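You operate a simulated robot arm through the tools that you are given. There is no shell and no other tool. Be economical: measure what you need, move in short steps, check, and stop when the job is done.

You run a simulated robot arm. Do the job below in one go: nothing can be reset, and whatever is moved stays where it is left.

## Task
On the middle shelf of the white trolley, make the white side lamp and the black tape roll change places.

The check looks at the end state, three seconds after you hand in, the way a careful person would. Anything else that was tipped, shoved, dropped, spilled or broken makes it a failure.

## Robot
A 7-joint arm with a two-finger parallel gripper on a trunk, on a base that drives. Base frame: it is fixed to the floor where the robot stands at the start and does not move with it; the origin is under the middle of the robot, x ahead of it, y to its left, z up. Readings come in mm, rad, newtons and seconds.
Its first joint turns from -2.007 to 2.007 rad. Payload 3.91 kg.
The tool frame sits at the grasp point between the pads (the TCP): z along the fingers, y along the line on which they close. The tips reach 30 mm beyond it. The gripper opens to 110 mm. The fingers are 20 mm wide and 10 mm thick; the gripper's body (48 by 112 mm) begins 55 mm behind the TCP.
Orientation is that of the tool frame in the base frame, as [roll, pitch, yaw] about the fixed x, y, z axes, in that order (R = Rz(yaw) Ry(pitch) Rx(roll)). With the fingers straight down and closing along the base's y, the tool's x points along the base's -x, its y along +y and its z along -z.

## Interface
- The arm moves only by the tool step_arm. Its argument "commands" is a list of rows, each a list of 6 numbers: the shift along the tool's x, y, z in units of 40 mm (1.0 is 40 mm), then the turn, a rotation vector about the tool's x, y, z in units of 6 degrees (1.0 is 6 degrees). In form: [[dx, dy, dz, rx, ry, rz], ...]. A call has 1 to 10 rows; each row shifts and turns the commanded pose from where the row before left it, along the tool's axes as they then stand. "claw" is the closure in counts, from 0 (fully open) to 255 (shut), set as the call begins (left out, the last holds). A call with a number of a shift or a turn outside -1 to 1 is refused whole. Each row takes 0.2 s and may step no farther than 50 mm and 0.15 rad from the row before; otherwise, or with a gripper value out of range, the whole call is refused. A pose out of reach is approached as far as the arm can. The call stops where the force on the tool passes 40 N (or 10 N more than at its start, if that is more) or the arm is blocked; 0.2 s more then pass. Each finger travels about 108 mm/s and halts on what it meets, pressing with about 40 N; the grip force reading is that of the motor and also rises with nothing between the fingers. The clock runs only during rows and for 0.2 s after the last one: add rows that do not move to give the fingers time. It gives the time, the measured TCP pose, the force on the tool (base axes), the opening and the grip force at its end, in the units of the frame above (readings bear some noise).
- Cameras (640 x 400 px; columns grow to the right, rows downward): "scene" is now at [19.7, 128.3, 1612.1]; the picture's right is [-0.33, -0.95, 0.00], its down [-0.67, 0.23, -0.71] and it looks along [0.67, -0.23, -0.71] (base axes); focal length 256 px, centre (320, 200). "wrist" rides on the gripper at [72, 17, -103] in the tool frame; the picture's right is [-0.23, 0.97, 0.00], its down [-0.76, -0.18, -0.62] and it looks along [-0.61, -0.14, 0.78] (tool axes); focal length 222 px, centre (320, 200). There is no depth. A picture from a camera that has moved, and an enlarged one, comes with that camera's place and axes in the base frame and with its lens.
- get_image(camera): a new picture of that camera. The clock stands still meanwhile.
- slide_trunk(by): slides the trunk up (or, below 0, down) by that many mm; the arm and the scene camera ride with it, the base frame stays. It gives what a move gives, with no picture.
- steer(legs): drives the robot by 1 to 6 legs, each [ahead, turn to the left] in mm and rad, along the robot's own axes; the way and the turn of a leg run together, so that a leg with both is an arc; at most 1500 mm and 3.142 rad a leg. The arm and the cameras ride along, it lands a little off, and it stops where it bumps. It gives what a move gives.
- pan_tilt(pan, tilt): turns the head with the scene camera to pan (to the left, within 2.705 rad either way) and tilt (down, from -0.506 to 1.204), counted from straight ahead of the robot. It gives what a move gives.
- inspect(camera, box): a new picture of the part [left, top, right, bottom] of that camera's present view, enlarged. The clock stands still meanwhile.
- finish_job(): hands the job in; it is judged then, once.

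Work in short steps. Places have to be worked out from the pictures, the camera data and where the tool is seen: move nearer, look again, correct. Check each grasp and each placing, and mend what went wrong. You have 165 turns and 120 pictures in all, those below and enlarged ones among them. Open the gripper and draw the arm clear of the work before you hand the job in, unless the task says otherwise; then end with one line.

The tools are called as a command line: name --pt "numbers of a row" for each row, then --argument value for the rest, lists and objects as JSON in quotes. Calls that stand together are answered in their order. step_arm: Moves the arm, as the interface text tells. Its arguments: {"type":"object","properties":{"commands":{"type":"array"},"claw":{"type":"number"}},"required":["commands"]} The other tools are called the same way: slide_trunk (by) slides the trunk up or down; steer (legs) drives the base; pan_tilt (pan, tilt) turns the head that bears the scene camera; get_image (camera) takes a picture; inspect (camera, box) takes an enlarged picture of a part of a camera's view; finish_job () hands the job in.

At the start:

```text
time_s: 0.0
tcp_pos: [441.4, 9.5, 1223.5]
ee_rot: [3.14, 0.001, 3.14]
force: [-0.5, 0.8, -0.1]
width: 109.7
grasp_force: 0.1
trunk travel left (down, up): [-725.0, 265.0]
robot x, y, heading: [0.4, 0.6, 0.0]
head pan, tilt: [-0.332, 0.785]
```

scene: 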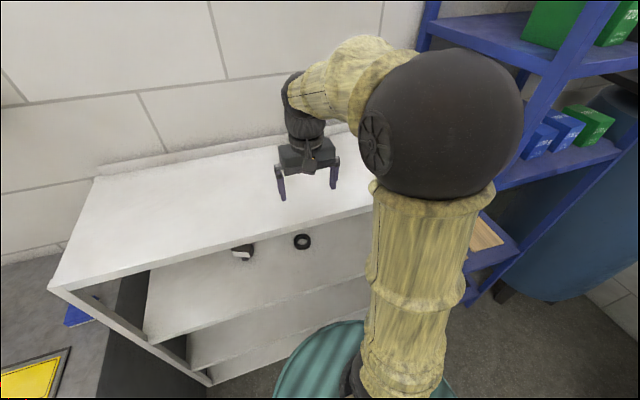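
wrist: 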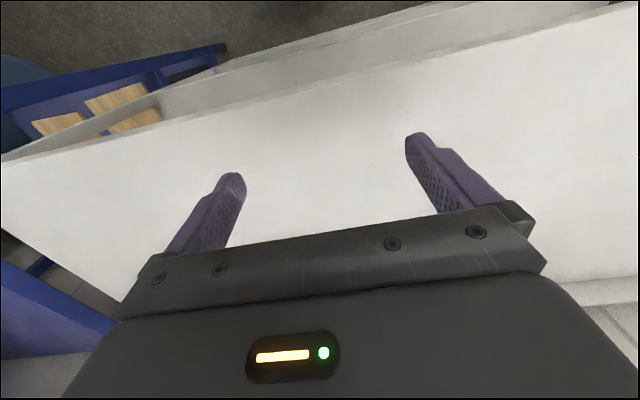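

I see the trolley with an open front; the two objects lie on a shelf below the top. I take an enlarged look first.

inspect --camera "scene" --box '[180, 200, 380, 325]'

inspect --camera "scene" --box '[0, 100, 480, 400]'

```text
3.20 times, centred on (280, 262) of scene
camera zoom: at [19.7, 128.3, 1612.1], right [-0.33, -0.95, 0.0], down [-0.67, 0.23, -0.71], along [0.67, -0.23, -0.71], focal length 818 px, centre (448, 0)
```

zoom: 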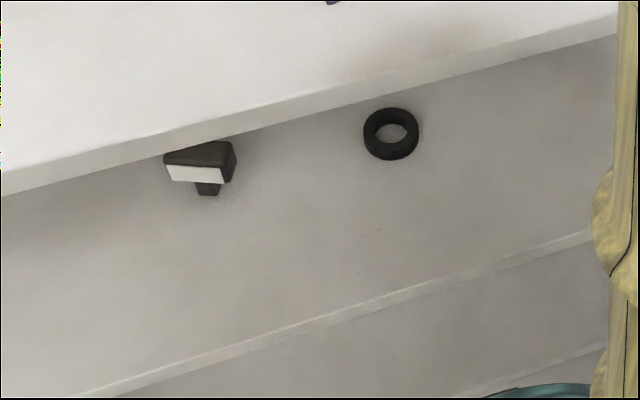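

```text
1.33 times, centred on (240, 250) of scene
camera zoom: at [19.7, 128.3, 1612.1], right [-0.33, -0.95, 0.0], down [-0.67, 0.23, -0.71], along [0.67, -0.23, -0.71], focal length 341 px, centre (427, 133)
```

zoom: 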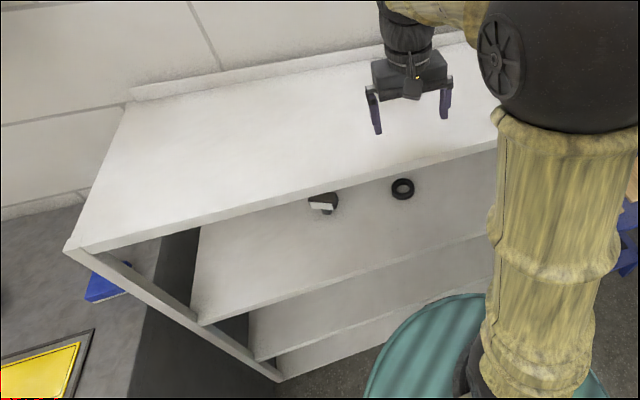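

The trolley's front edge works out at about x≈410 parallel to y, top at z≈1135, and the middle shelf at z≈780. That puts the roll near (607, 1) and the lamp near (612, 221). Before backing away I check what is behind the robot.

pan_tilt --pan 2.7 --tilt 0.7

get_image --camera "scene"

```text
time_s: 2.6
tcp_pos: [441.2, 8.3, 1222.5]
ee_rot: [3.142, -0.001, 3.141]
force: [0.0, 0.3, 0.3]
width: 110.0
grasp_force: 0.0
trunk travel left (down, up): [-725.0, 265.0]
robot x, y, heading: [-0.4, -1.0, 0.0]
head pan, tilt: [2.7, 0.7]
```

```text
115 pictures are left
camera scene: at [-133.9, 191.1, 1619.2], right [0.43, 0.9, 0.0], down [0.58, -0.28, -0.77], along [-0.69, 0.33, -0.64], focal length 256 px, centre (320, 200)
```

scene: 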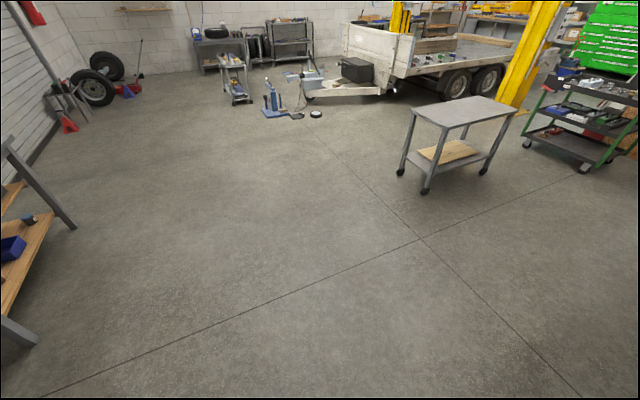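

The floor behind is clear for well over a metre. I back off 450 mm and look forward again.

steer --legs '[[-450, 0]]'

pan_tilt --pan 0.3 --tilt 0.6

slide_trunk --by -250

get_image --camera "scene"

```text
time_s: 5.4
tcp_pos: [-15.5, 7.5, 1223.3]
ee_rot: [3.141, 0.001, 3.14]
force: [-0.7, 0.0, 0.8]
width: 109.9
grasp_force: 0.0
trunk travel left (down, up): [-725.0, 265.0]
robot x, y, heading: [-453.8, 0.6, -0.002]
head pan, tilt: [2.7, 0.7]
```

```text
time_s: 7.6
tcp_pos: [-14.6, 8.7, 1224.7]
ee_rot: [-3.141, 0.0, 3.139]
force: [-0.5, 0.5, -0.2]
width: 109.9
grasp_force: 0.0
trunk travel left (down, up): [-725.0, 265.0]
robot x, y, heading: [-457.2, 0.8, -0.004]
head pan, tilt: [0.3, 0.6]
```

```text
time_s: 10.2
tcp_pos: [-14.2, 7.6, 975.2]
ee_rot: [-3.142, -0.001, 3.14]
force: [0.2, -0.3, -0.3]
width: 110.0
grasp_force: 0.0
trunk travel left (down, up): [-475.0, 515.0]
robot x, y, heading: [-458.8, -3.0, -0.007]
head pan, tilt: [0.3, 0.6]
```

```text
114 pictures are left
camera scene: at [-429.3, 181.1, 1377.9], right [0.29, -0.96, 0.0], down [-0.54, -0.17, -0.83], along [0.79, 0.24, -0.57], focal length 256 px, centre (320, 200)
```

scene: 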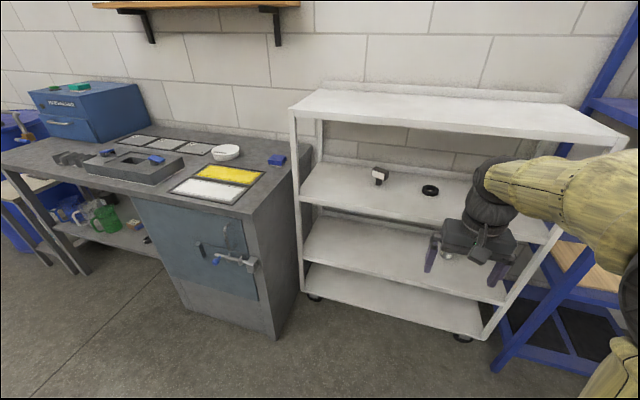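

Now there is a clear view of the trolley. I zoom on the two items and the trolley's posts.

inspect --camera "scene" --box '[350, 150, 462, 220]'

inspect --camera "scene" --box '[280, 80, 640, 305]'

```text
5.71 times, centred on (406, 185) of scene
camera zoom: at [-429.3, 181.1, 1377.9], right [0.29, -0.96, 0.0], down [-0.54, -0.17, -0.83], along [0.79, 0.24, -0.57], focal length 1460 px, centre (-171, 286)
```

zoom: 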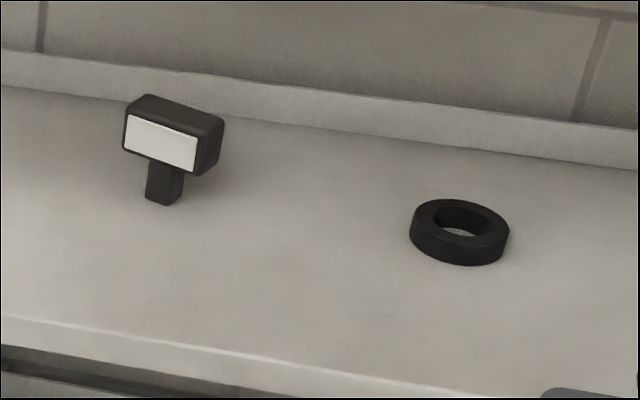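

```text
1.78 times, centred on (460, 192) of scene
camera zoom: at [-429.3, 181.1, 1377.9], right [0.29, -0.96, 0.0], down [-0.54, -0.17, -0.83], along [0.79, 0.24, -0.57], focal length 454 px, centre (71, 213)
```

zoom: 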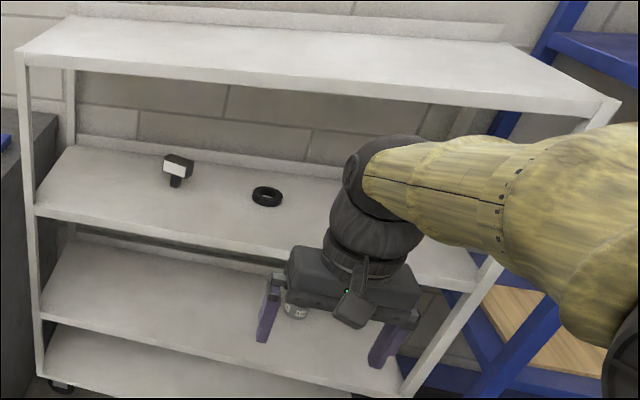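

The lamp stands on a narrow stem near (584, 218), with its lens turned about 20°. The roll is about 75 mm across and lies near (599, -5). I move the tool out 200 mm in free space and tilt it toward horizontal.

step_arm --pt "-1 0 0 0 0 0" --pt "-1 0 0 0 0 0" --pt "-1 0 0 0 0 0" --pt "-1 0 0 0 0 0" --pt "-1 0 0 0 0 0"

step_arm --pt "0 0 0 0 -1 0" --pt "0 0 0 0 -1 0" --pt "0 0 0 0 -1 0" --pt "0 0 0 0 -1 0" --pt "0 0 0 0 -1 0" --pt "0 0 0 0 -1 0" --pt "0 0 0 0 -1 0" --pt "0 0 0 0 -1 0" --pt "0 0 0 0 -1 0" --pt "0 0 0 0 0 0"

get_image --camera "scene"

get_image --camera "wrist"

```text
time_s: 11.3
tcp_pos: [186.5, 7.5, 971.4]
ee_rot: [-3.139, 0.0, -3.141]
force: [0.2, -0.3, 0.2]
width: 109.8
grasp_force: 0.0
trunk travel left (down, up): [-475.0, 515.0]
robot x, y, heading: [-452.3, 1.4, -0.001]
head pan, tilt: [0.3, 0.6]
```

```text
time_s: 13.6
tcp_pos: [185.1, 9.0, 973.3]
ee_rot: [-3.139, 0.943, 3.139]
force: [0.5, 1.1, 0.1]
width: 110.1
grasp_force: 0.0
trunk travel left (down, up): [-475.0, 515.0]
robot x, y, heading: [-455.4, -0.3, -0.001]
head pan, tilt: [0.3, 0.6]
```

```text
111 pictures are left
camera scene: at [-429.2, 181.1, 1377.8], right [0.29, -0.96, 0.0], down [-0.54, -0.17, -0.82], along [0.79, 0.24, -0.57], focal length 256 px, centre (320, 200)
```

scene: 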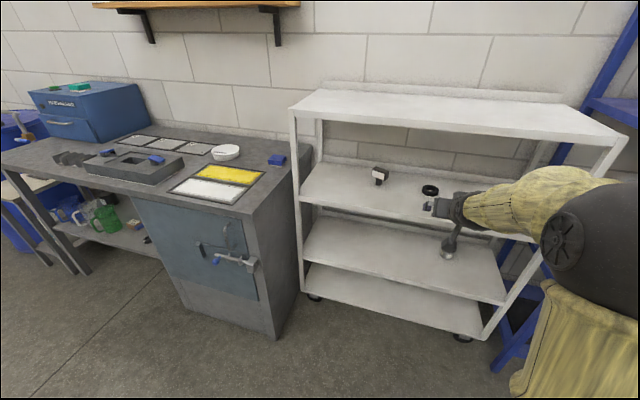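

```text
110 pictures are left
camera wrist: at [57.8, 24.4, 975.9], right [0.13, 0.97, 0.18], down [-0.06, -0.18, 0.98], along [0.99, -0.14, 0.03], focal length 222 px, centre (320, 200)
```

wrist: 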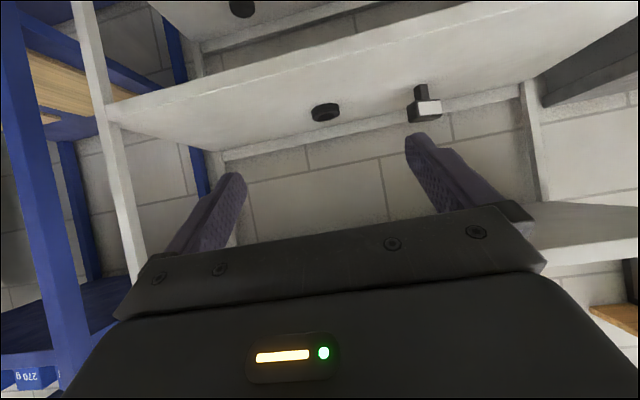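

The tilt is about 36° below horizontal and the arm's posture is low and flat, which suits entering the shelf gap (z 780–1110). I lower the trunk and drive forward so the fingers are just inside the front.

slide_trunk --by -110

steer --legs '[[270, 0]]'

get_image --camera "scene"

get_image --camera "wrist"

```text
time_s: 15.0
tcp_pos: [184.1, 7.6, 864.6]
ee_rot: [-3.142, 0.942, 3.141]
force: [-1.0, -0.5, 0.6]
width: 110.0
grasp_force: 0.0
trunk travel left (down, up): [-365.0, 625.0]
robot x, y, heading: [-459.3, -0.5, -0.006]
head pan, tilt: [0.3, 0.6]
```

```text
time_s: 16.9
tcp_pos: [455.3, 7.7, 864.0]
ee_rot: [-3.14, 0.943, 3.139]
force: [0.4, 0.2, 0.5]
width: 110.0
grasp_force: 0.2
trunk travel left (down, up): [-365.0, 625.0]
robot x, y, heading: [-184.5, -2.3, -0.001]
head pan, tilt: [0.3, 0.6]
```

```text
109 pictures are left
camera scene: at [-157.9, 180.6, 1267.8], right [0.29, -0.96, 0.0], down [-0.54, -0.17, -0.82], along [0.79, 0.24, -0.57], focal length 256 px, centre (320, 200)
```

scene: 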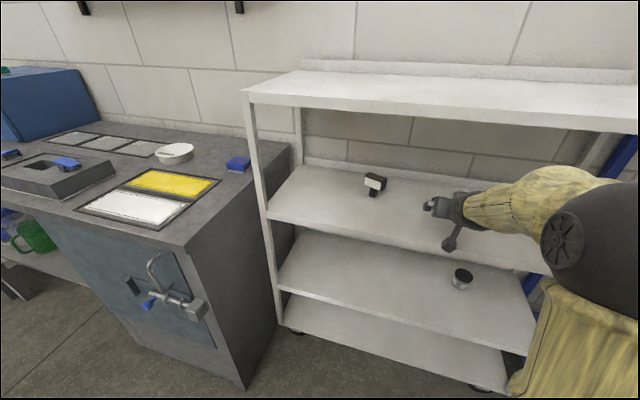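

```text
108 pictures are left
camera wrist: at [329.0, 23.1, 866.1], right [0.14, 0.97, 0.18], down [-0.06, -0.18, 0.98], along [0.99, -0.14, 0.03], focal length 222 px, centre (320, 200)
```

wrist: 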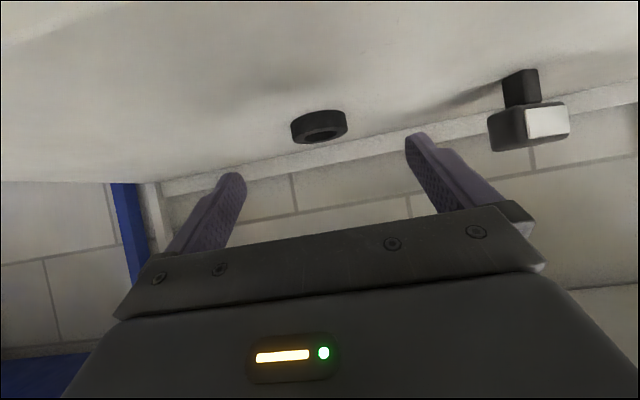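

The wrist camera hangs below the gripper, so it would hit the shelf on a low grasp. I back out 200 mm and roll the tool about its own axis to put the camera on top.

steer --legs '[[-220, 0]]'

step_arm --pt "0 0 0 0 0 1" --pt "0 0 0 0 0 1" --pt "0 0 0 0 0 1" --pt "0 0 0 0 0 1" --pt "0 0 0 0 0 1" --pt "0 0 0 0 0 1" --pt "0 0 0 0 0 1" --pt "0 0 0 0 0 1" --pt "0 0 0 0 0 1" --pt "0 0 0 0 0 1"

step_arm --pt "0 0 0 0 0 1" --pt "0 0 0 0 0 1" --pt "0 0 0 0 0 1" --pt "0 0 0 0 0 1" --pt "0 0 0 0 0 1" --pt "0 0 0 0 0 1" --pt "0 0 0 0 0 1" --pt "0 0 0 0 0 1" --pt "0 0 0 0 0 1" --pt "0 0 0 0 0 1"

get_image --camera "scene"

```text
time_s: 18.6
tcp_pos: [238.7, 5.5, 864.0]
ee_rot: [-3.14, 0.943, 3.14]
force: [0.2, 0.5, -1.1]
width: 110.0
grasp_force: 0.0
trunk travel left (down, up): [-365.0, 625.0]
robot x, y, heading: [-402.3, -1.0, -0.003]
head pan, tilt: [0.3, 0.6]
```

```text
time_s: 20.8
tcp_pos: [239.0, 6.6, 865.2]
ee_rot: [2.268, 0.415, 1.894]
force: [0.9, -0.4, -0.1]
width: 110.0
grasp_force: 0.0
trunk travel left (down, up): [-365.0, 625.0]
robot x, y, heading: [-406.9, 2.7, -0.001]
head pan, tilt: [0.3, 0.6]
```

```text
time_s: 23.0
tcp_pos: [237.8, 7.4, 863.1]
ee_rot: [2.268, -0.417, 1.238]
force: [-0.2, -0.9, 0.5]
width: 110.2
grasp_force: 0.1
trunk travel left (down, up): [-365.0, 625.0]
robot x, y, heading: [-402.0, 2.4, -0.003]
head pan, tilt: [0.3, 0.6]
```

```text
107 pictures are left
camera scene: at [-375.6, 181.2, 1267.8], right [0.29, -0.96, 0.0], down [-0.54, -0.17, -0.82], along [0.79, 0.24, -0.57], focal length 256 px, centre (320, 200)
```

scene: 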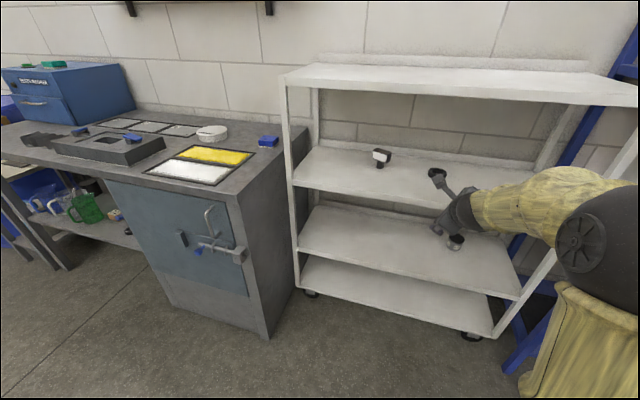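

The roll follows the command. I finish the half turn.

step_arm --pt "0 0 0 0 0 1" --pt "0 0 0 0 0 1" --pt "0 0 0 0 0 1" --pt "0 0 0 0 0 1" --pt "0 0 0 0 0 1" --pt "0 0 0 0 0 1" --pt "0 0 0 0 0 1" --pt "0 0 0 0 0 1" --pt "0 0 0 0 0 1" --pt "0 0 0 0 0 1"

get_image --camera "wrist"

get_image --camera "scene"

```text
time_s: 25.2
tcp_pos: [239.0, 7.1, 863.1]
ee_rot: [-3.14, -0.941, -0.005]
force: [-0.3, 0.2, -0.1]
width: 110.0
grasp_force: 0.1
trunk travel left (down, up): [-365.0, 625.0]
robot x, y, heading: [-399.8, 1.0, -0.002]
head pan, tilt: [0.3, 0.6]
```

```text
106 pictures are left
camera wrist: at [196.4, -10.9, 983.7], right [-0.14, -0.97, -0.18], down [-0.95, 0.18, -0.25], along [0.28, 0.14, -0.95], focal length 222 px, centre (320, 200)
```

wrist: 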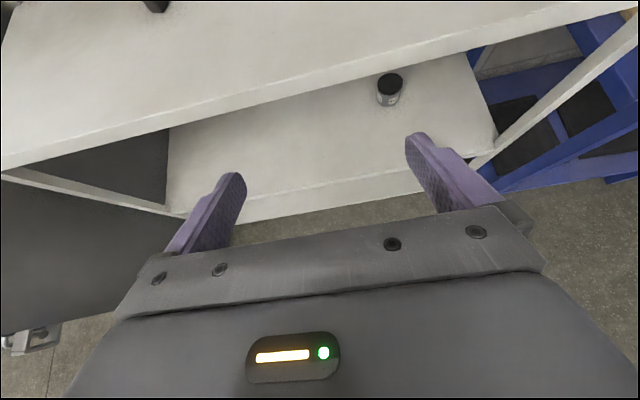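

```text
105 pictures are left
camera scene: at [-375.6, 181.3, 1267.8], right [0.29, -0.96, 0.0], down [-0.54, -0.17, -0.82], along [0.79, 0.24, -0.57], focal length 256 px, centre (320, 200)
```

scene: 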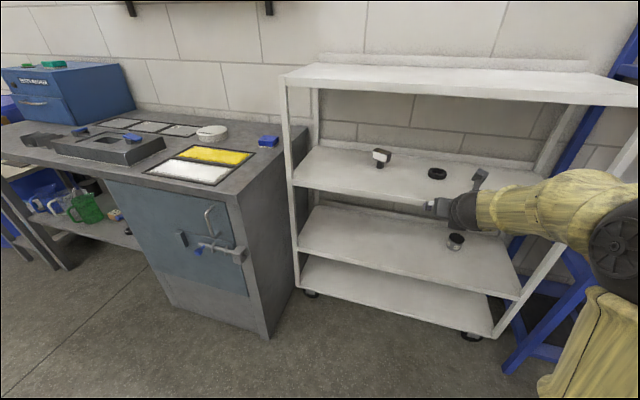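

Camera is now on top. I drive forward to put the TCP at about x=490, still 85 mm above the shelf, and look.

steer --legs '[[250, 0]]'

get_image --camera "wrist"

get_image --camera "scene"

```text
time_s: 27.0
tcp_pos: [485.8, 5.2, 863.5]
ee_rot: [3.141, -0.942, -0.003]
force: [0.3, 0.0, -0.7]
width: 110.1
grasp_force: 0.1
trunk travel left (down, up): [-365.0, 625.0]
robot x, y, heading: [-157.3, -2.4, -0.007]
head pan, tilt: [0.3, 0.6]
```

```text
104 pictures are left
camera wrist: at [444.0, -12.9, 983.6], right [-0.14, -0.97, -0.18], down [-0.95, 0.18, -0.25], along [0.28, 0.14, -0.95], focal length 222 px, centre (320, 200)
```

wrist: 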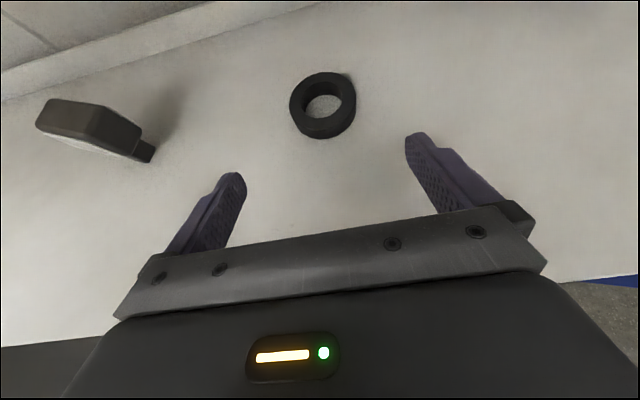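

```text
103 pictures are left
camera scene: at [-127.8, 180.2, 1267.8], right [0.29, -0.96, 0.0], down [-0.54, -0.16, -0.82], along [0.79, 0.24, -0.57], focal length 256 px, centre (320, 200)
```

scene: 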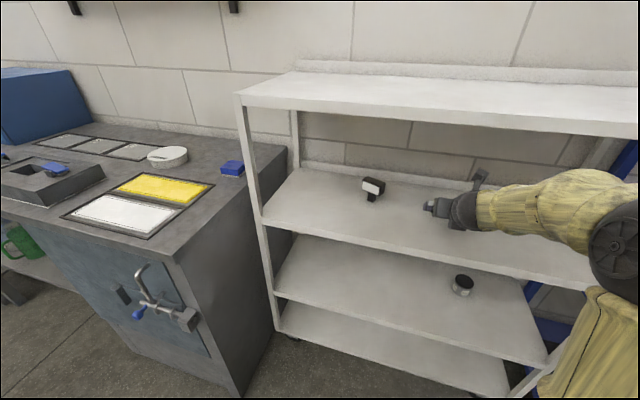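

The roll sits centred ahead of the fingers, near (597, -2). I move forward 60 mm and down 30 mm, then look at the fit.

step_arm --pt "0.14 0.09 0.83 0 0 0" --pt "0.14 0.09 0.83 0 0 0" --pt "0 0 0 0 0 0" --claw 0

get_image --camera "wrist"

inspect --camera "scene" --box '[360, 150, 520, 250]'

```text
time_s: 27.8
tcp_pos: [544.9, -1.8, 833.4]
ee_rot: [3.14, -0.943, -0.005]
force: [-0.5, 0.4, 0.5]
width: 110.0
grasp_force: 0.0
trunk travel left (down, up): [-365.0, 625.0]
robot x, y, heading: [-156.2, 0.3, -0.004]
head pan, tilt: [0.3, 0.6]
```

```text
102 pictures are left
camera wrist: at [503.6, -20.5, 953.4], right [-0.14, -0.97, -0.18], down [-0.95, 0.18, -0.25], along [0.28, 0.14, -0.95], focal length 222 px, centre (320, 200)
```

wrist: 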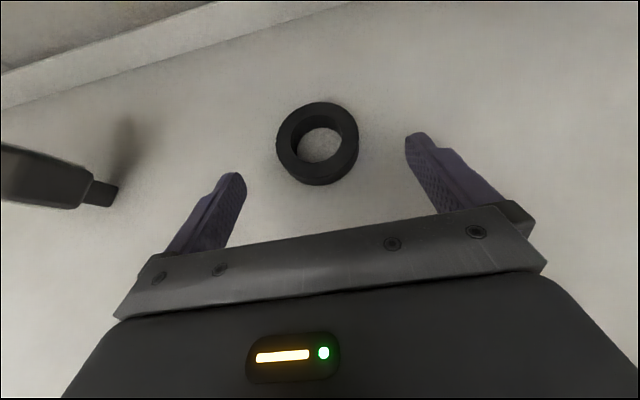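

```text
4.00 times, centred on (440, 200) of scene
camera zoom: at [-127.5, 180.1, 1267.8], right [0.29, -0.96, 0.0], down [-0.54, -0.16, -0.82], along [0.79, 0.24, -0.57], focal length 1022 px, centre (-160, 200)
```

zoom: 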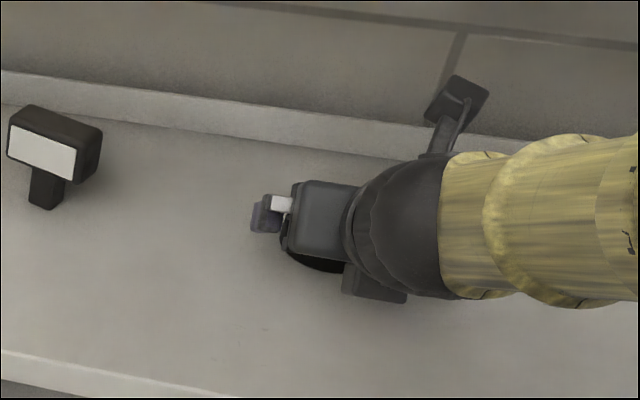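

Triangulating both wrist views puts the roll's top centre at (598, -4, 800), about 65 mm across. The approach lies straight along the fingers, so I advance 40 mm.

step_arm --pt "0 0.05 0.5 0 0 0" --pt "0 0 0.5 0 0 0" --pt "0 0 0 0 0 0"

get_image --camera "wrist"

inspect --camera "scene" --box '[390, 165, 470, 215]'

```text
time_s: 28.6
tcp_pos: [576.5, -5.7, 811.0]
ee_rot: [3.14, -0.944, -0.004]
force: [0.4, -0.9, -0.3]
width: 110.0
grasp_force: 0.0
trunk travel left (down, up): [-365.0, 625.0]
robot x, y, heading: [-153.8, 2.1, -0.008]
head pan, tilt: [0.3, 0.6]
```

```text
100 pictures are left
camera wrist: at [535.7, -23.0, 930.7], right [-0.14, -0.97, -0.18], down [-0.95, 0.18, -0.25], along [0.28, 0.14, -0.95], focal length 222 px, centre (320, 200)
```

wrist: 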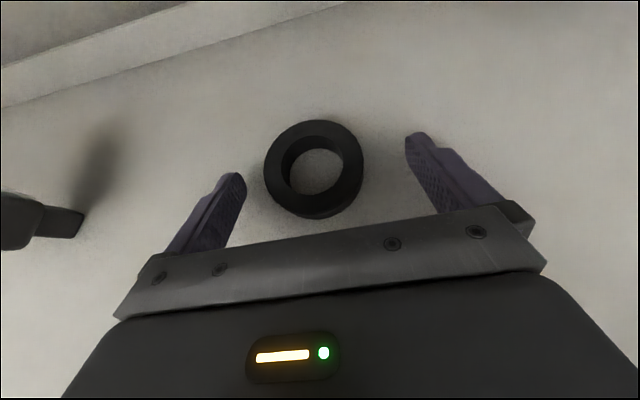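

```text
8.00 times, centred on (430, 190) of scene
camera zoom: at [-127.6, 180.1, 1267.8], right [0.29, -0.96, 0.0], down [-0.54, -0.16, -0.82], along [0.79, 0.24, -0.57], focal length 2044 px, centre (-560, 280)
```

zoom: 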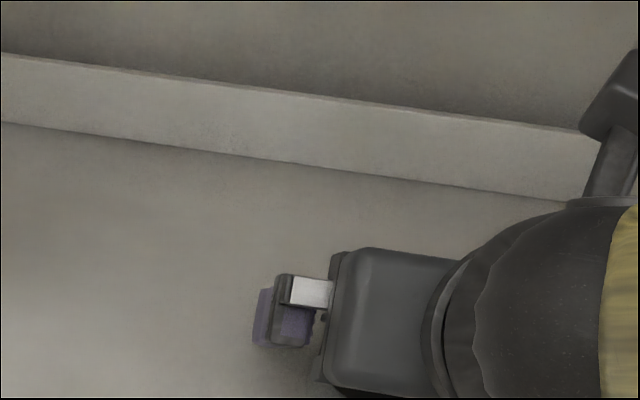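

The roll lies about 20 mm ahead of the TCP and well centred. I advance 10 mm, drop 3 mm, then close the fingers.

step_arm --pt "0.09 -0.07 0.25 0 0 0" --pt "0 0 0 0 0 0"

step_arm --pt "0 0 0 0 0 0" --pt "0 0 0 0 0 0" --pt "0 0 0 0 0 0" --pt "0 0 0 0 0 0" --claw 255

get_image --camera "wrist"

```text
time_s: 29.2
tcp_pos: [587.0, -3.3, 807.8]
ee_rot: [-3.141, -0.943, -0.004]
force: [0.2, 0.5, -0.2]
width: 109.8
grasp_force: 0.2
trunk travel left (down, up): [-365.0, 625.0]
robot x, y, heading: [-154.2, 2.8, -0.001]
head pan, tilt: [0.3, 0.6]
```

```text
time_s: 30.2
tcp_pos: [587.4, -1.8, 809.6]
ee_rot: [3.139, -0.944, -0.004]
force: [0.4, 0.0, 0.6]
width: 66.0
grasp_force: 39.6
trunk travel left (down, up): [-365.0, 625.0]
robot x, y, heading: [-154.0, 1.6, -0.006]
head pan, tilt: [0.3, 0.6]
```

```text
98 pictures are left
camera wrist: at [545.8, -20.3, 928.2], right [-0.14, -0.97, -0.18], down [-0.95, 0.18, -0.25], along [0.28, 0.14, -0.95], focal length 222 px, centre (320, 200)
```

wrist: 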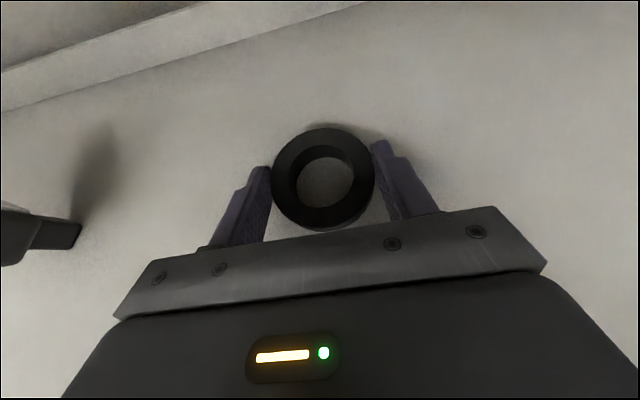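

Gripped at 66 mm, with the roll centre about 9 mm ahead of the TCP. I lift it 40 mm and check it comes along.

step_arm --pt "0.4 0 -0.3 0 0 0" --pt "0.4 0 -0.3 0 0 0" --pt "0 0 0 0 0 0"

get_image --camera "wrist"

```text
time_s: 31.0
tcp_pos: [586.8, -3.5, 848.5]
ee_rot: [3.14, -0.941, -0.005]
force: [0.1, -0.7, -0.6]
width: 66.0
grasp_force: 40.2
trunk travel left (down, up): [-365.0, 625.0]
robot x, y, heading: [-156.9, -1.5, -0.006]
head pan, tilt: [0.3, 0.6]
```

```text
97 pictures are left
camera wrist: at [545.6, -20.6, 967.7], right [-0.14, -0.97, -0.18], down [-0.95, 0.18, -0.25], along [0.28, 0.14, -0.95], focal length 222 px, centre (320, 200)
```

wrist: 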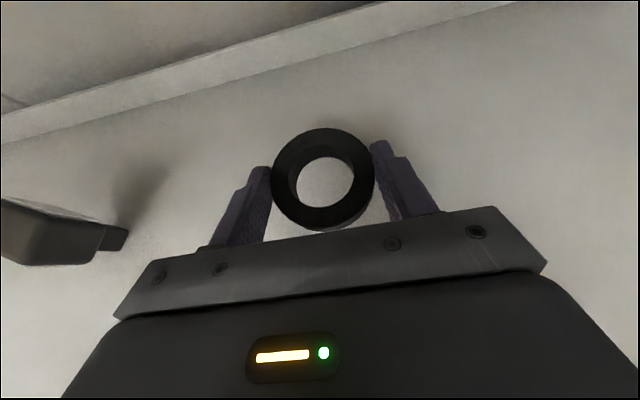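

The roll is held level. I carry it to a free spot at about (520, -130).

step_arm --pt "-0.284 0.79 -0.39 0 0 0" --pt "-0.284 0.79 -0.39 0 0 0" --pt "-0.284 0.79 -0.39 0 0 0" --pt "-0.284 0.79 -0.39 0 0 0" --pt "0 0 0 0 0 0"

step_arm --pt "-0.4 0 0.29 0 0 0" --pt "-0.35 0 0.26 0 0 0" --pt "0 0 0 0 0 0"

get_image --camera "wrist"

get_image --camera "scene"

```text
time_s: 32.2
tcp_pos: [511.2, -126.9, 847.7]
ee_rot: [3.139, -0.941, -0.003]
force: [0.7, -0.5, 0.0]
width: 66.3
grasp_force: 40.1
trunk travel left (down, up): [-365.0, 625.0]
robot x, y, heading: [-155.5, 2.8, -0.004]
head pan, tilt: [0.3, 0.6]
```

```text
time_s: 33.0
tcp_pos: [512.0, -127.7, 809.8]
ee_rot: [3.139, -0.941, -0.005]
force: [0.2, -0.2, -0.2]
width: 66.1
grasp_force: 40.5
trunk travel left (down, up): [-365.0, 625.0]
robot x, y, heading: [-156.0, 0.4, -0.003]
head pan, tilt: [0.3, 0.6]
```

```text
96 pictures are left
camera wrist: at [469.5, -145.2, 929.8], right [-0.14, -0.97, -0.18], down [-0.95, 0.18, -0.25], along [0.28, 0.14, -0.95], focal length 222 px, centre (320, 200)
```

wrist: 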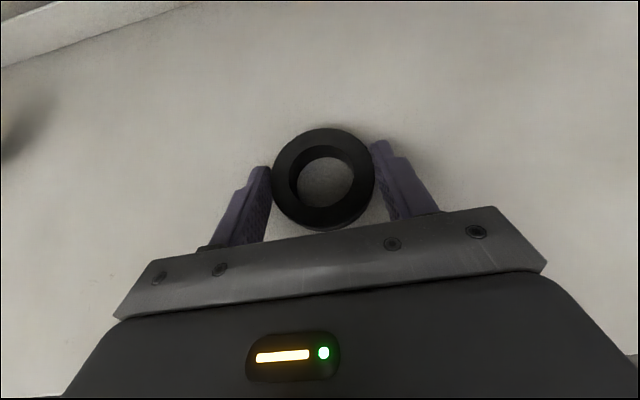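

```text
95 pictures are left
camera scene: at [-127.6, 180.2, 1267.8], right [0.29, -0.96, 0.0], down [-0.54, -0.16, -0.82], along [0.79, 0.24, -0.57], focal length 256 px, centre (320, 200)
```

scene: 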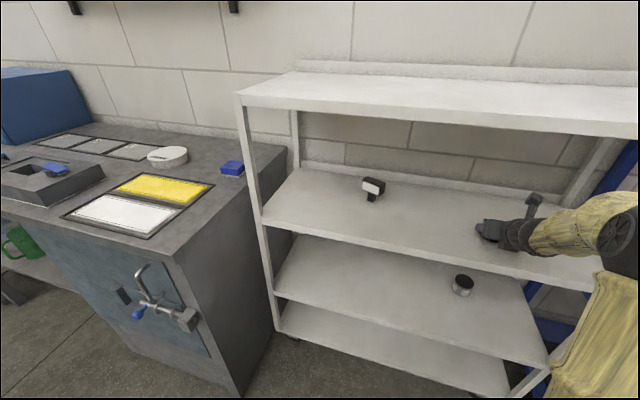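

The roll is at its resting height, within about 1 mm. I nudge down 1 mm, release, then back off along the fingers.

step_arm --pt "-0.025 0 0.018 0 0 0" --pt "0 0 0 0 0 0"

step_arm --pt "0 0 0 0 0 0" --pt "0 0 0 0 0 0" --pt "0 0 0 0 0 0" --claw 0

step_arm --pt "0 0 -0.8 0 0 0" --pt "0 0 -0.8 0 0 0" --pt "0 0 -0.8 0 0 0" --pt "0 0 0 0 0 0"

get_image --camera "wrist"

```text
time_s: 33.6
tcp_pos: [511.7, -127.5, 809.8]
ee_rot: [3.139, -0.941, -0.004]
force: [1.5, -0.3, 1.0]
width: 65.7
grasp_force: 40.4
trunk travel left (down, up): [-365.0, 625.0]
robot x, y, heading: [-156.4, -2.7, -0.005]
head pan, tilt: [0.3, 0.6]
```

```text
time_s: 34.4
tcp_pos: [511.5, -128.6, 809.1]
ee_rot: [3.139, -0.943, -0.004]
force: [0.6, -0.3, -0.6]
width: 110.1
grasp_force: 0.0
trunk travel left (down, up): [-365.0, 625.0]
robot x, y, heading: [-157.4, -2.9, -0.007]
head pan, tilt: [0.3, 0.6]
```

```text
time_s: 35.4
tcp_pos: [432.3, -128.3, 865.8]
ee_rot: [3.14, -0.941, -0.003]
force: [-0.7, 0.0, -0.2]
width: 110.1
grasp_force: 0.1
trunk travel left (down, up): [-365.0, 625.0]
robot x, y, heading: [-154.7, -2.7, -0.004]
head pan, tilt: [0.3, 0.6]
```

```text
94 pictures are left
camera wrist: at [390.3, -145.5, 986.1], right [-0.14, -0.97, -0.18], down [-0.95, 0.18, -0.25], along [0.28, 0.14, -0.95], focal length 222 px, centre (320, 200)
```

wrist: 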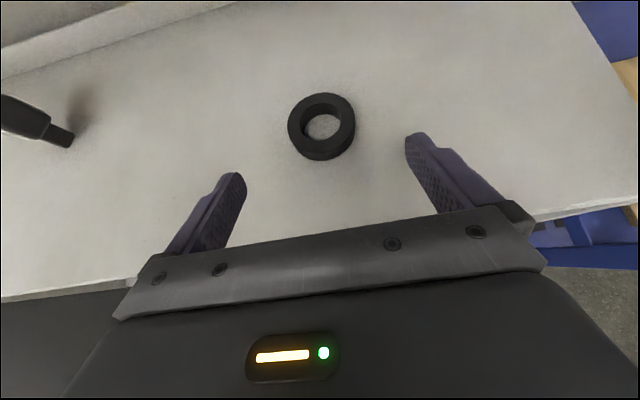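

The roll sits on its spot near (521, -130). Now I slide the tool along the front toward the lamp at y≈220.

step_arm --pt "0 -0.87 0 0 0 0" --pt "0 -0.87 0 0 0 0" --pt "0 -0.87 0 0 0 0" --pt "0 -0.87 0 0 0 0" --pt "0 -0.87 0 0 0 0" --pt "0 -0.87 0 0 0 0" --pt "0 -0.87 0 0 0 0" --pt "0 -0.87 0 0 0 0" --pt "0 -0.87 0 0 0 0" --pt "0 -0.87 0 0 0 0"

get_image --camera "wrist"

inspect --camera "scene" --box '[320, 160, 416, 220]'

get_image --camera "scene"

```text
time_s: 37.6
tcp_pos: [435.8, 219.3, 864.3]
ee_rot: [3.14, -0.942, -0.005]
force: [-0.1, -1.1, 0.5]
width: 110.0
grasp_force: 0.1
trunk travel left (down, up): [-365.0, 625.0]
robot x, y, heading: [-157.4, -3.0, -0.007]
head pan, tilt: [0.3, 0.6]
```

```text
93 pictures are left
camera wrist: at [394.1, 202.4, 984.4], right [-0.14, -0.97, -0.18], down [-0.95, 0.18, -0.25], along [0.28, 0.14, -0.95], focal length 222 px, centre (320, 200)
```

wrist: 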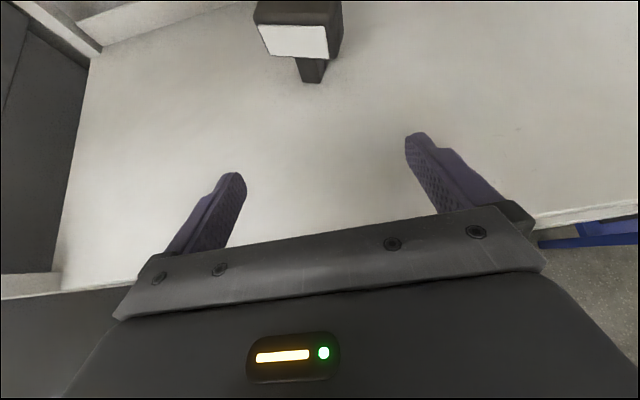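

```text
6.67 times, centred on (368, 190) of scene
camera zoom: at [-127.8, 180.0, 1267.8], right [0.29, -0.96, 0.0], down [-0.54, -0.16, -0.82], along [0.79, 0.24, -0.57], focal length 1703 px, centre (0, 267)
```

zoom: 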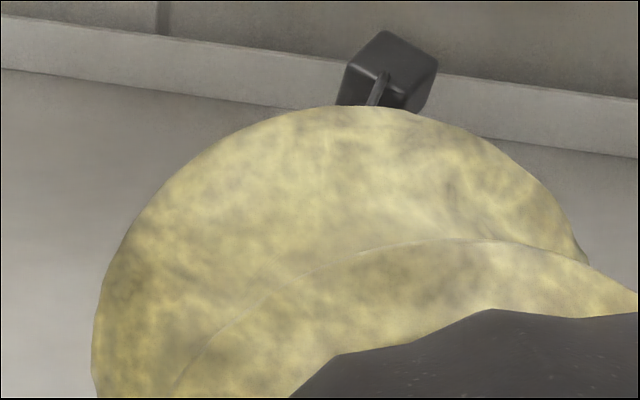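

```text
91 pictures are left
camera scene: at [-127.8, 180.0, 1267.8], right [0.29, -0.96, 0.0], down [-0.54, -0.16, -0.82], along [0.79, 0.24, -0.57], focal length 256 px, centre (320, 200)
```

scene: 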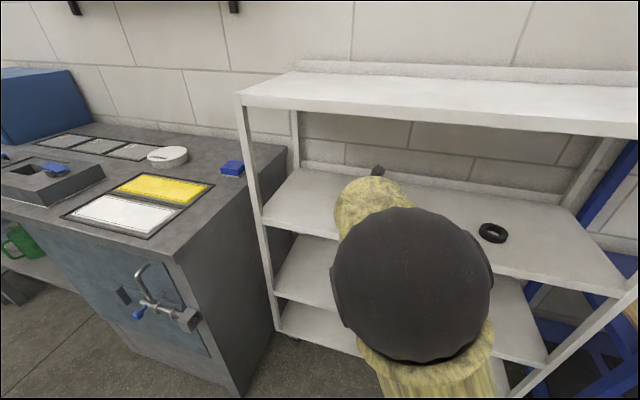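

The lamp's lens bottom spans about (605, 256) to (576, 201), so its face is turned about 25°. The head spans z≈812–855, centred near (606, 221). I line up in front of the lens and turn the tool heading by -24°.

step_arm --pt "0.245 -0.785 0.335 0 0 0" --pt "0.245 -0.785 0.335 0 0 0" --pt "0 0 0 -0.81 0 0.588" --pt "0 0 0 -0.81 0 0.588" --pt "0 0 0 -0.81 0 0.588" --pt "0 0 0 -0.81 0 0.588" --pt "0 0 0 0 0 0"

get_image --camera "wrist"

```text
time_s: 39.2
tcp_pos: [468.0, 282.0, 864.6]
ee_rot: [3.14, -0.942, -0.423]
force: [0.0, 0.1, -0.1]
width: 109.7
grasp_force: 0.1
trunk travel left (down, up): [-365.0, 625.0]
robot x, y, heading: [-157.9, -2.0, -0.005]
head pan, tilt: [0.3, 0.6]
```

```text
90 pictures are left
camera wrist: at [423.2, 283.7, 985.0], right [-0.52, -0.83, -0.18], down [-0.79, 0.55, -0.25], along [0.31, 0.01, -0.95], focal length 222 px, centre (320, 200)
```

wrist: 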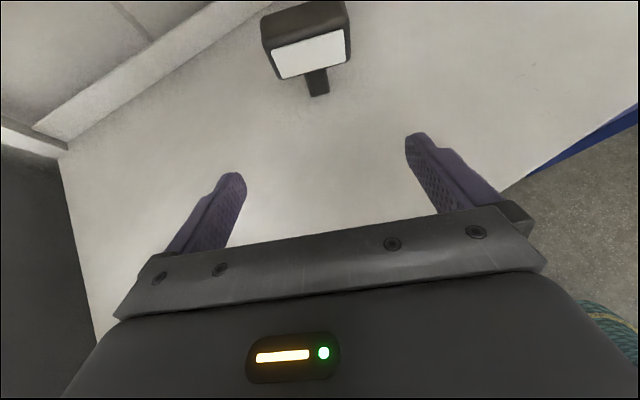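

The lens edge measures 24° from both views, so the heading matches; I'm about 5 mm off sideways and 134 mm from the lens plane. I advance 100 mm, drop 20 mm and correct sideways.

step_arm --pt "0.355 0.042 0.773 0 0 0" --pt "0.355 0.042 0.773 0 0 0" --pt "0.355 0.042 0.773 0 0 0" --pt "0 0 0 0 0 0"

get_image --camera "wrist"

pan_tilt --pan 0.5 --tilt 0.6

get_image --camera "scene"

```text
time_s: 40.2
tcp_pos: [557.0, 236.2, 844.6]
ee_rot: [3.14, -0.943, -0.422]
force: [-0.1, -0.6, -0.2]
width: 110.2
grasp_force: 0.0
trunk travel left (down, up): [-365.0, 625.0]
robot x, y, heading: [-157.5, -2.1, -0.005]
head pan, tilt: [0.3, 0.6]
```

```text
89 pictures are left
camera wrist: at [511.8, 237.0, 963.8], right [-0.52, -0.83, -0.18], down [-0.79, 0.55, -0.25], along [0.31, 0.01, -0.95], focal length 222 px, centre (320, 200)
```

wrist: 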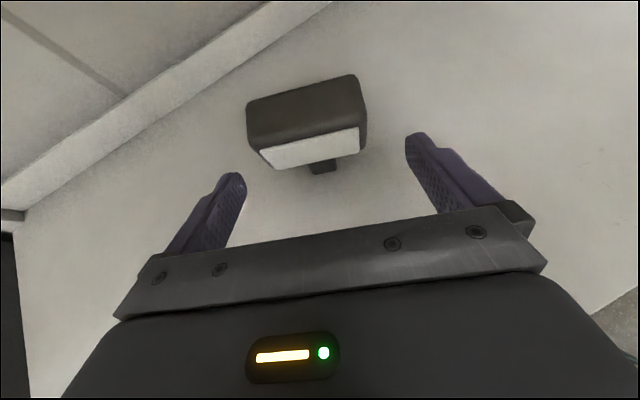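

```text
time_s: 40.9
tcp_pos: [556.2, 235.7, 845.4]
ee_rot: [3.14, -0.943, -0.422]
force: [0.3, 0.4, -0.1]
width: 110.0
grasp_force: 0.1
trunk travel left (down, up): [-365.0, 625.0]
robot x, y, heading: [-154.3, 1.2, -0.005]
head pan, tilt: [0.499, 0.6]
```

```text
88 pictures are left
camera scene: at [-134.5, 196.4, 1267.8], right [0.47, -0.88, 0.0], down [-0.5, -0.27, -0.82], along [0.73, 0.39, -0.57], focal length 256 px, centre (320, 200)
```

scene: 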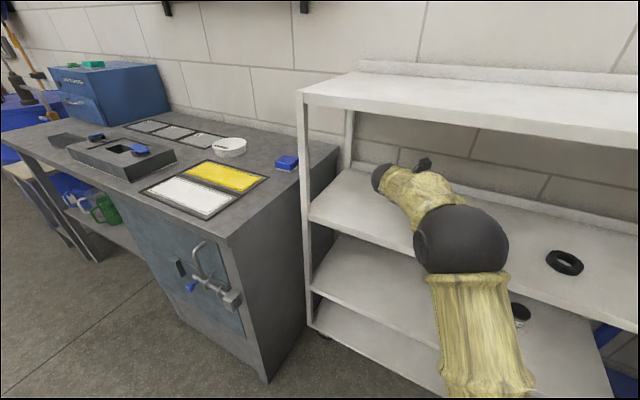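

The head lies square between the fingers (about 60 mm wide, 38 mm deep, centre ≈50 mm ahead). I advance 44 mm, drop 7 mm, and check before closing.

step_arm --pt "0.25 0.01 0.5 0 0 0" --pt "0.25 0.01 0.5 0 0 0" --pt "0 0 0 0 0 0"

get_image --camera "wrist"

```text
time_s: 41.7
tcp_pos: [595.5, 217.7, 837.0]
ee_rot: [3.141, -0.941, -0.424]
force: [-0.4, 0.1, 0.2]
width: 110.1
grasp_force: 0.2
trunk travel left (down, up): [-365.0, 625.0]
robot x, y, heading: [-158.6, -3.6, -0.007]
head pan, tilt: [0.499, 0.6]
```

```text
87 pictures are left
camera wrist: at [550.5, 217.8, 956.5], right [-0.52, -0.83, -0.18], down [-0.79, 0.55, -0.25], along [0.31, 0.01, -0.95], focal length 222 px, centre (320, 200)
```

wrist: 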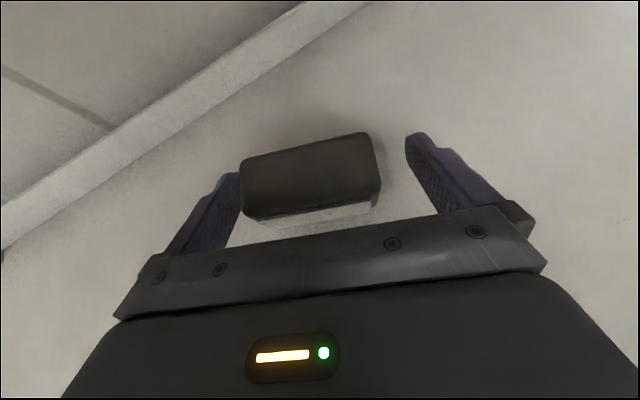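

The head is about 2.5 mm off-centre, so I shift and pre-close to about 76 mm to check both gaps.

step_arm --pt "0 -0.06 0 0 0 0" --pt "0 0 0 0 0 0" --pt "0 0 0 0 0 0" --claw 78

get_image --camera "wrist"

```text
time_s: 42.5
tcp_pos: [596.3, 219.4, 838.3]
ee_rot: [3.139, -0.944, -0.422]
force: [-0.2, -0.4, 0.2]
width: 76.2
grasp_force: 0.0
trunk travel left (down, up): [-365.0, 625.0]
robot x, y, heading: [-153.5, 0.8, -0.008]
head pan, tilt: [0.499, 0.6]
```

```text
86 pictures are left
camera wrist: at [551.6, 220.6, 956.7], right [-0.52, -0.83, -0.18], down [-0.79, 0.55, -0.25], along [0.31, 0.01, -0.95], focal length 222 px, centre (320, 200)
```

wrist: 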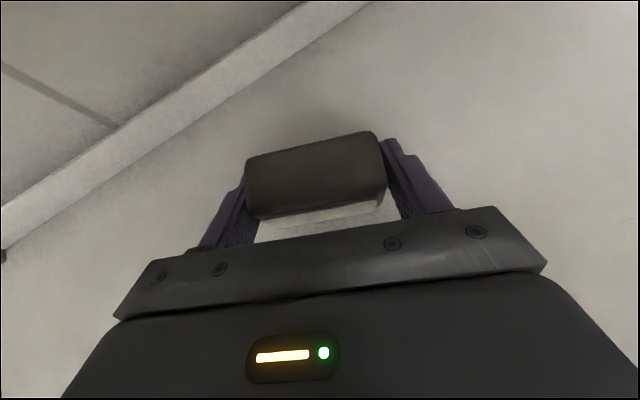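

Both gaps look even. I close gently and then fully.

step_arm --pt "0 0 0 0 0 0" --pt "0 0 0 0 0 0" --claw 92

step_arm --pt "0 0 0 0 0 0" --pt "0 0 0 0 0 0" --pt "0 0 0 0 0 0" --claw 255

get_image --camera "wrist"

```text
time_s: 43.1
tcp_pos: [596.3, 219.3, 837.1]
ee_rot: [-3.141, -0.944, -0.423]
force: [0.1, 0.0, 0.0]
width: 71.7
grasp_force: 40.1
trunk travel left (down, up): [-365.0, 625.0]
robot x, y, heading: [-154.7, 1.6, -0.008]
head pan, tilt: [0.499, 0.6]
```

```text
time_s: 43.9
tcp_pos: [596.8, 220.2, 836.7]
ee_rot: [3.139, -0.943, -0.424]
force: [-0.4, 0.3, 0.0]
width: 71.5
grasp_force: 39.9
trunk travel left (down, up): [-365.0, 625.0]
robot x, y, heading: [-154.4, -1.4, -0.005]
head pan, tilt: [0.499, 0.6]
```

```text
85 pictures are left
camera wrist: at [551.5, 220.6, 956.7], right [-0.52, -0.83, -0.18], down [-0.79, 0.55, -0.25], along [0.31, 0.01, -0.95], focal length 222 px, centre (320, 200)
```

wrist: 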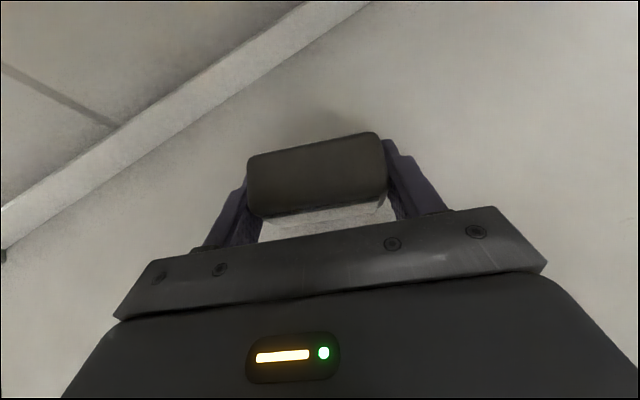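

Firm grip at 71.6 mm. I lift 40 mm and check.

step_arm --pt "0.2 0 -0.147 0 0 0" --pt "0.3 0 -0.22 0 0 0" --pt "0.3 0 -0.22 0 0 0" --pt "0 0 0 0 0 0"

get_image --camera "wrist"

inspect --camera "scene" --box '[300, 60, 620, 260]'

```text
time_s: 44.9
tcp_pos: [597.8, 218.8, 877.8]
ee_rot: [3.139, -0.941, -0.424]
force: [0.7, -0.4, -1.4]
width: 71.9
grasp_force: 40.4
trunk travel left (down, up): [-365.0, 625.0]
robot x, y, heading: [-156.7, -1.5, -0.007]
head pan, tilt: [0.499, 0.6]
```

```text
84 pictures are left
camera wrist: at [552.3, 219.9, 997.1], right [-0.52, -0.83, -0.18], down [-0.79, 0.55, -0.25], along [0.31, 0.01, -0.95], focal length 222 px, centre (320, 200)
```

wrist: 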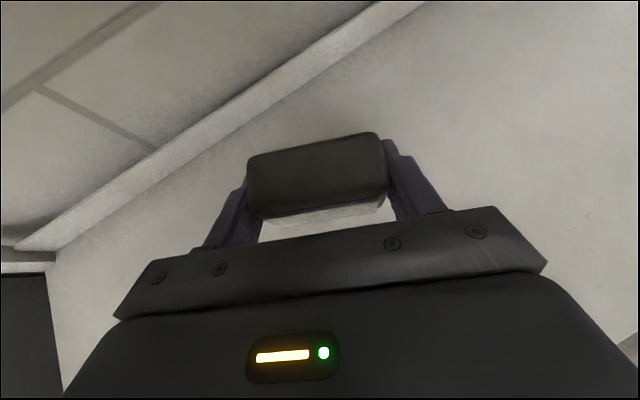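

```text
2.00 times, centred on (460, 160) of scene
camera zoom: at [-134.3, 196.4, 1267.8], right [0.47, -0.88, 0.0], down [-0.5, -0.27, -0.82], along [0.73, 0.39, -0.57], focal length 511 px, centre (40, 280)
```

zoom: 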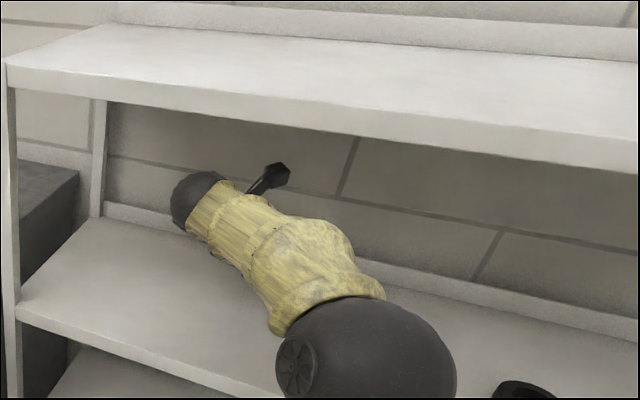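

Held well with clearance above. I carry the lamp along the shelf to above the roll's old spot (TCP target 592, -1).

step_arm --pt "0.179 0.724 0.246 0 0 0" --pt "0.179 0.724 0.246 0 0 0" --pt "0.179 0.724 0.246 0 0 0" --pt "0.179 0.724 0.246 0 0 0" --pt "0.179 0.724 0.246 0 0 0" --pt "0.179 0.724 0.246 0 0 0" --pt "0.179 0.724 0.246 0 0 0" --pt "0 0 0 0 0 0"

get_image --camera "wrist"

get_image --camera "scene"

```text
time_s: 46.7
tcp_pos: [591.8, -0.7, 879.7]
ee_rot: [3.141, -0.942, -0.423]
force: [0.1, 0.7, -1.6]
width: 71.9
grasp_force: 40.4
trunk travel left (down, up): [-365.0, 625.0]
robot x, y, heading: [-154.9, 2.5, -0.002]
head pan, tilt: [0.499, 0.6]
```

```text
82 pictures are left
camera wrist: at [546.1, -0.1, 999.0], right [-0.52, -0.83, -0.18], down [-0.79, 0.55, -0.25], along [0.31, 0.01, -0.95], focal length 222 px, centre (320, 200)
```

wrist: 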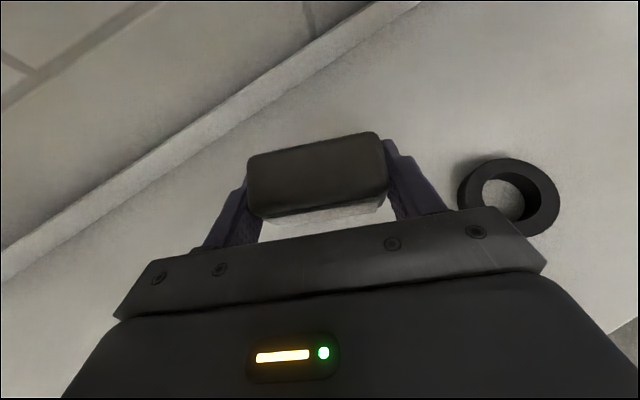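

```text
81 pictures are left
camera scene: at [-134.3, 196.2, 1267.8], right [0.47, -0.88, 0.0], down [-0.5, -0.27, -0.82], along [0.73, 0.39, -0.57], focal length 256 px, centre (320, 200)
```

scene: 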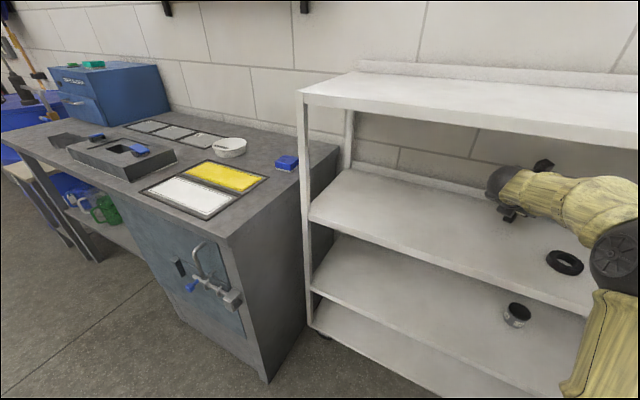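

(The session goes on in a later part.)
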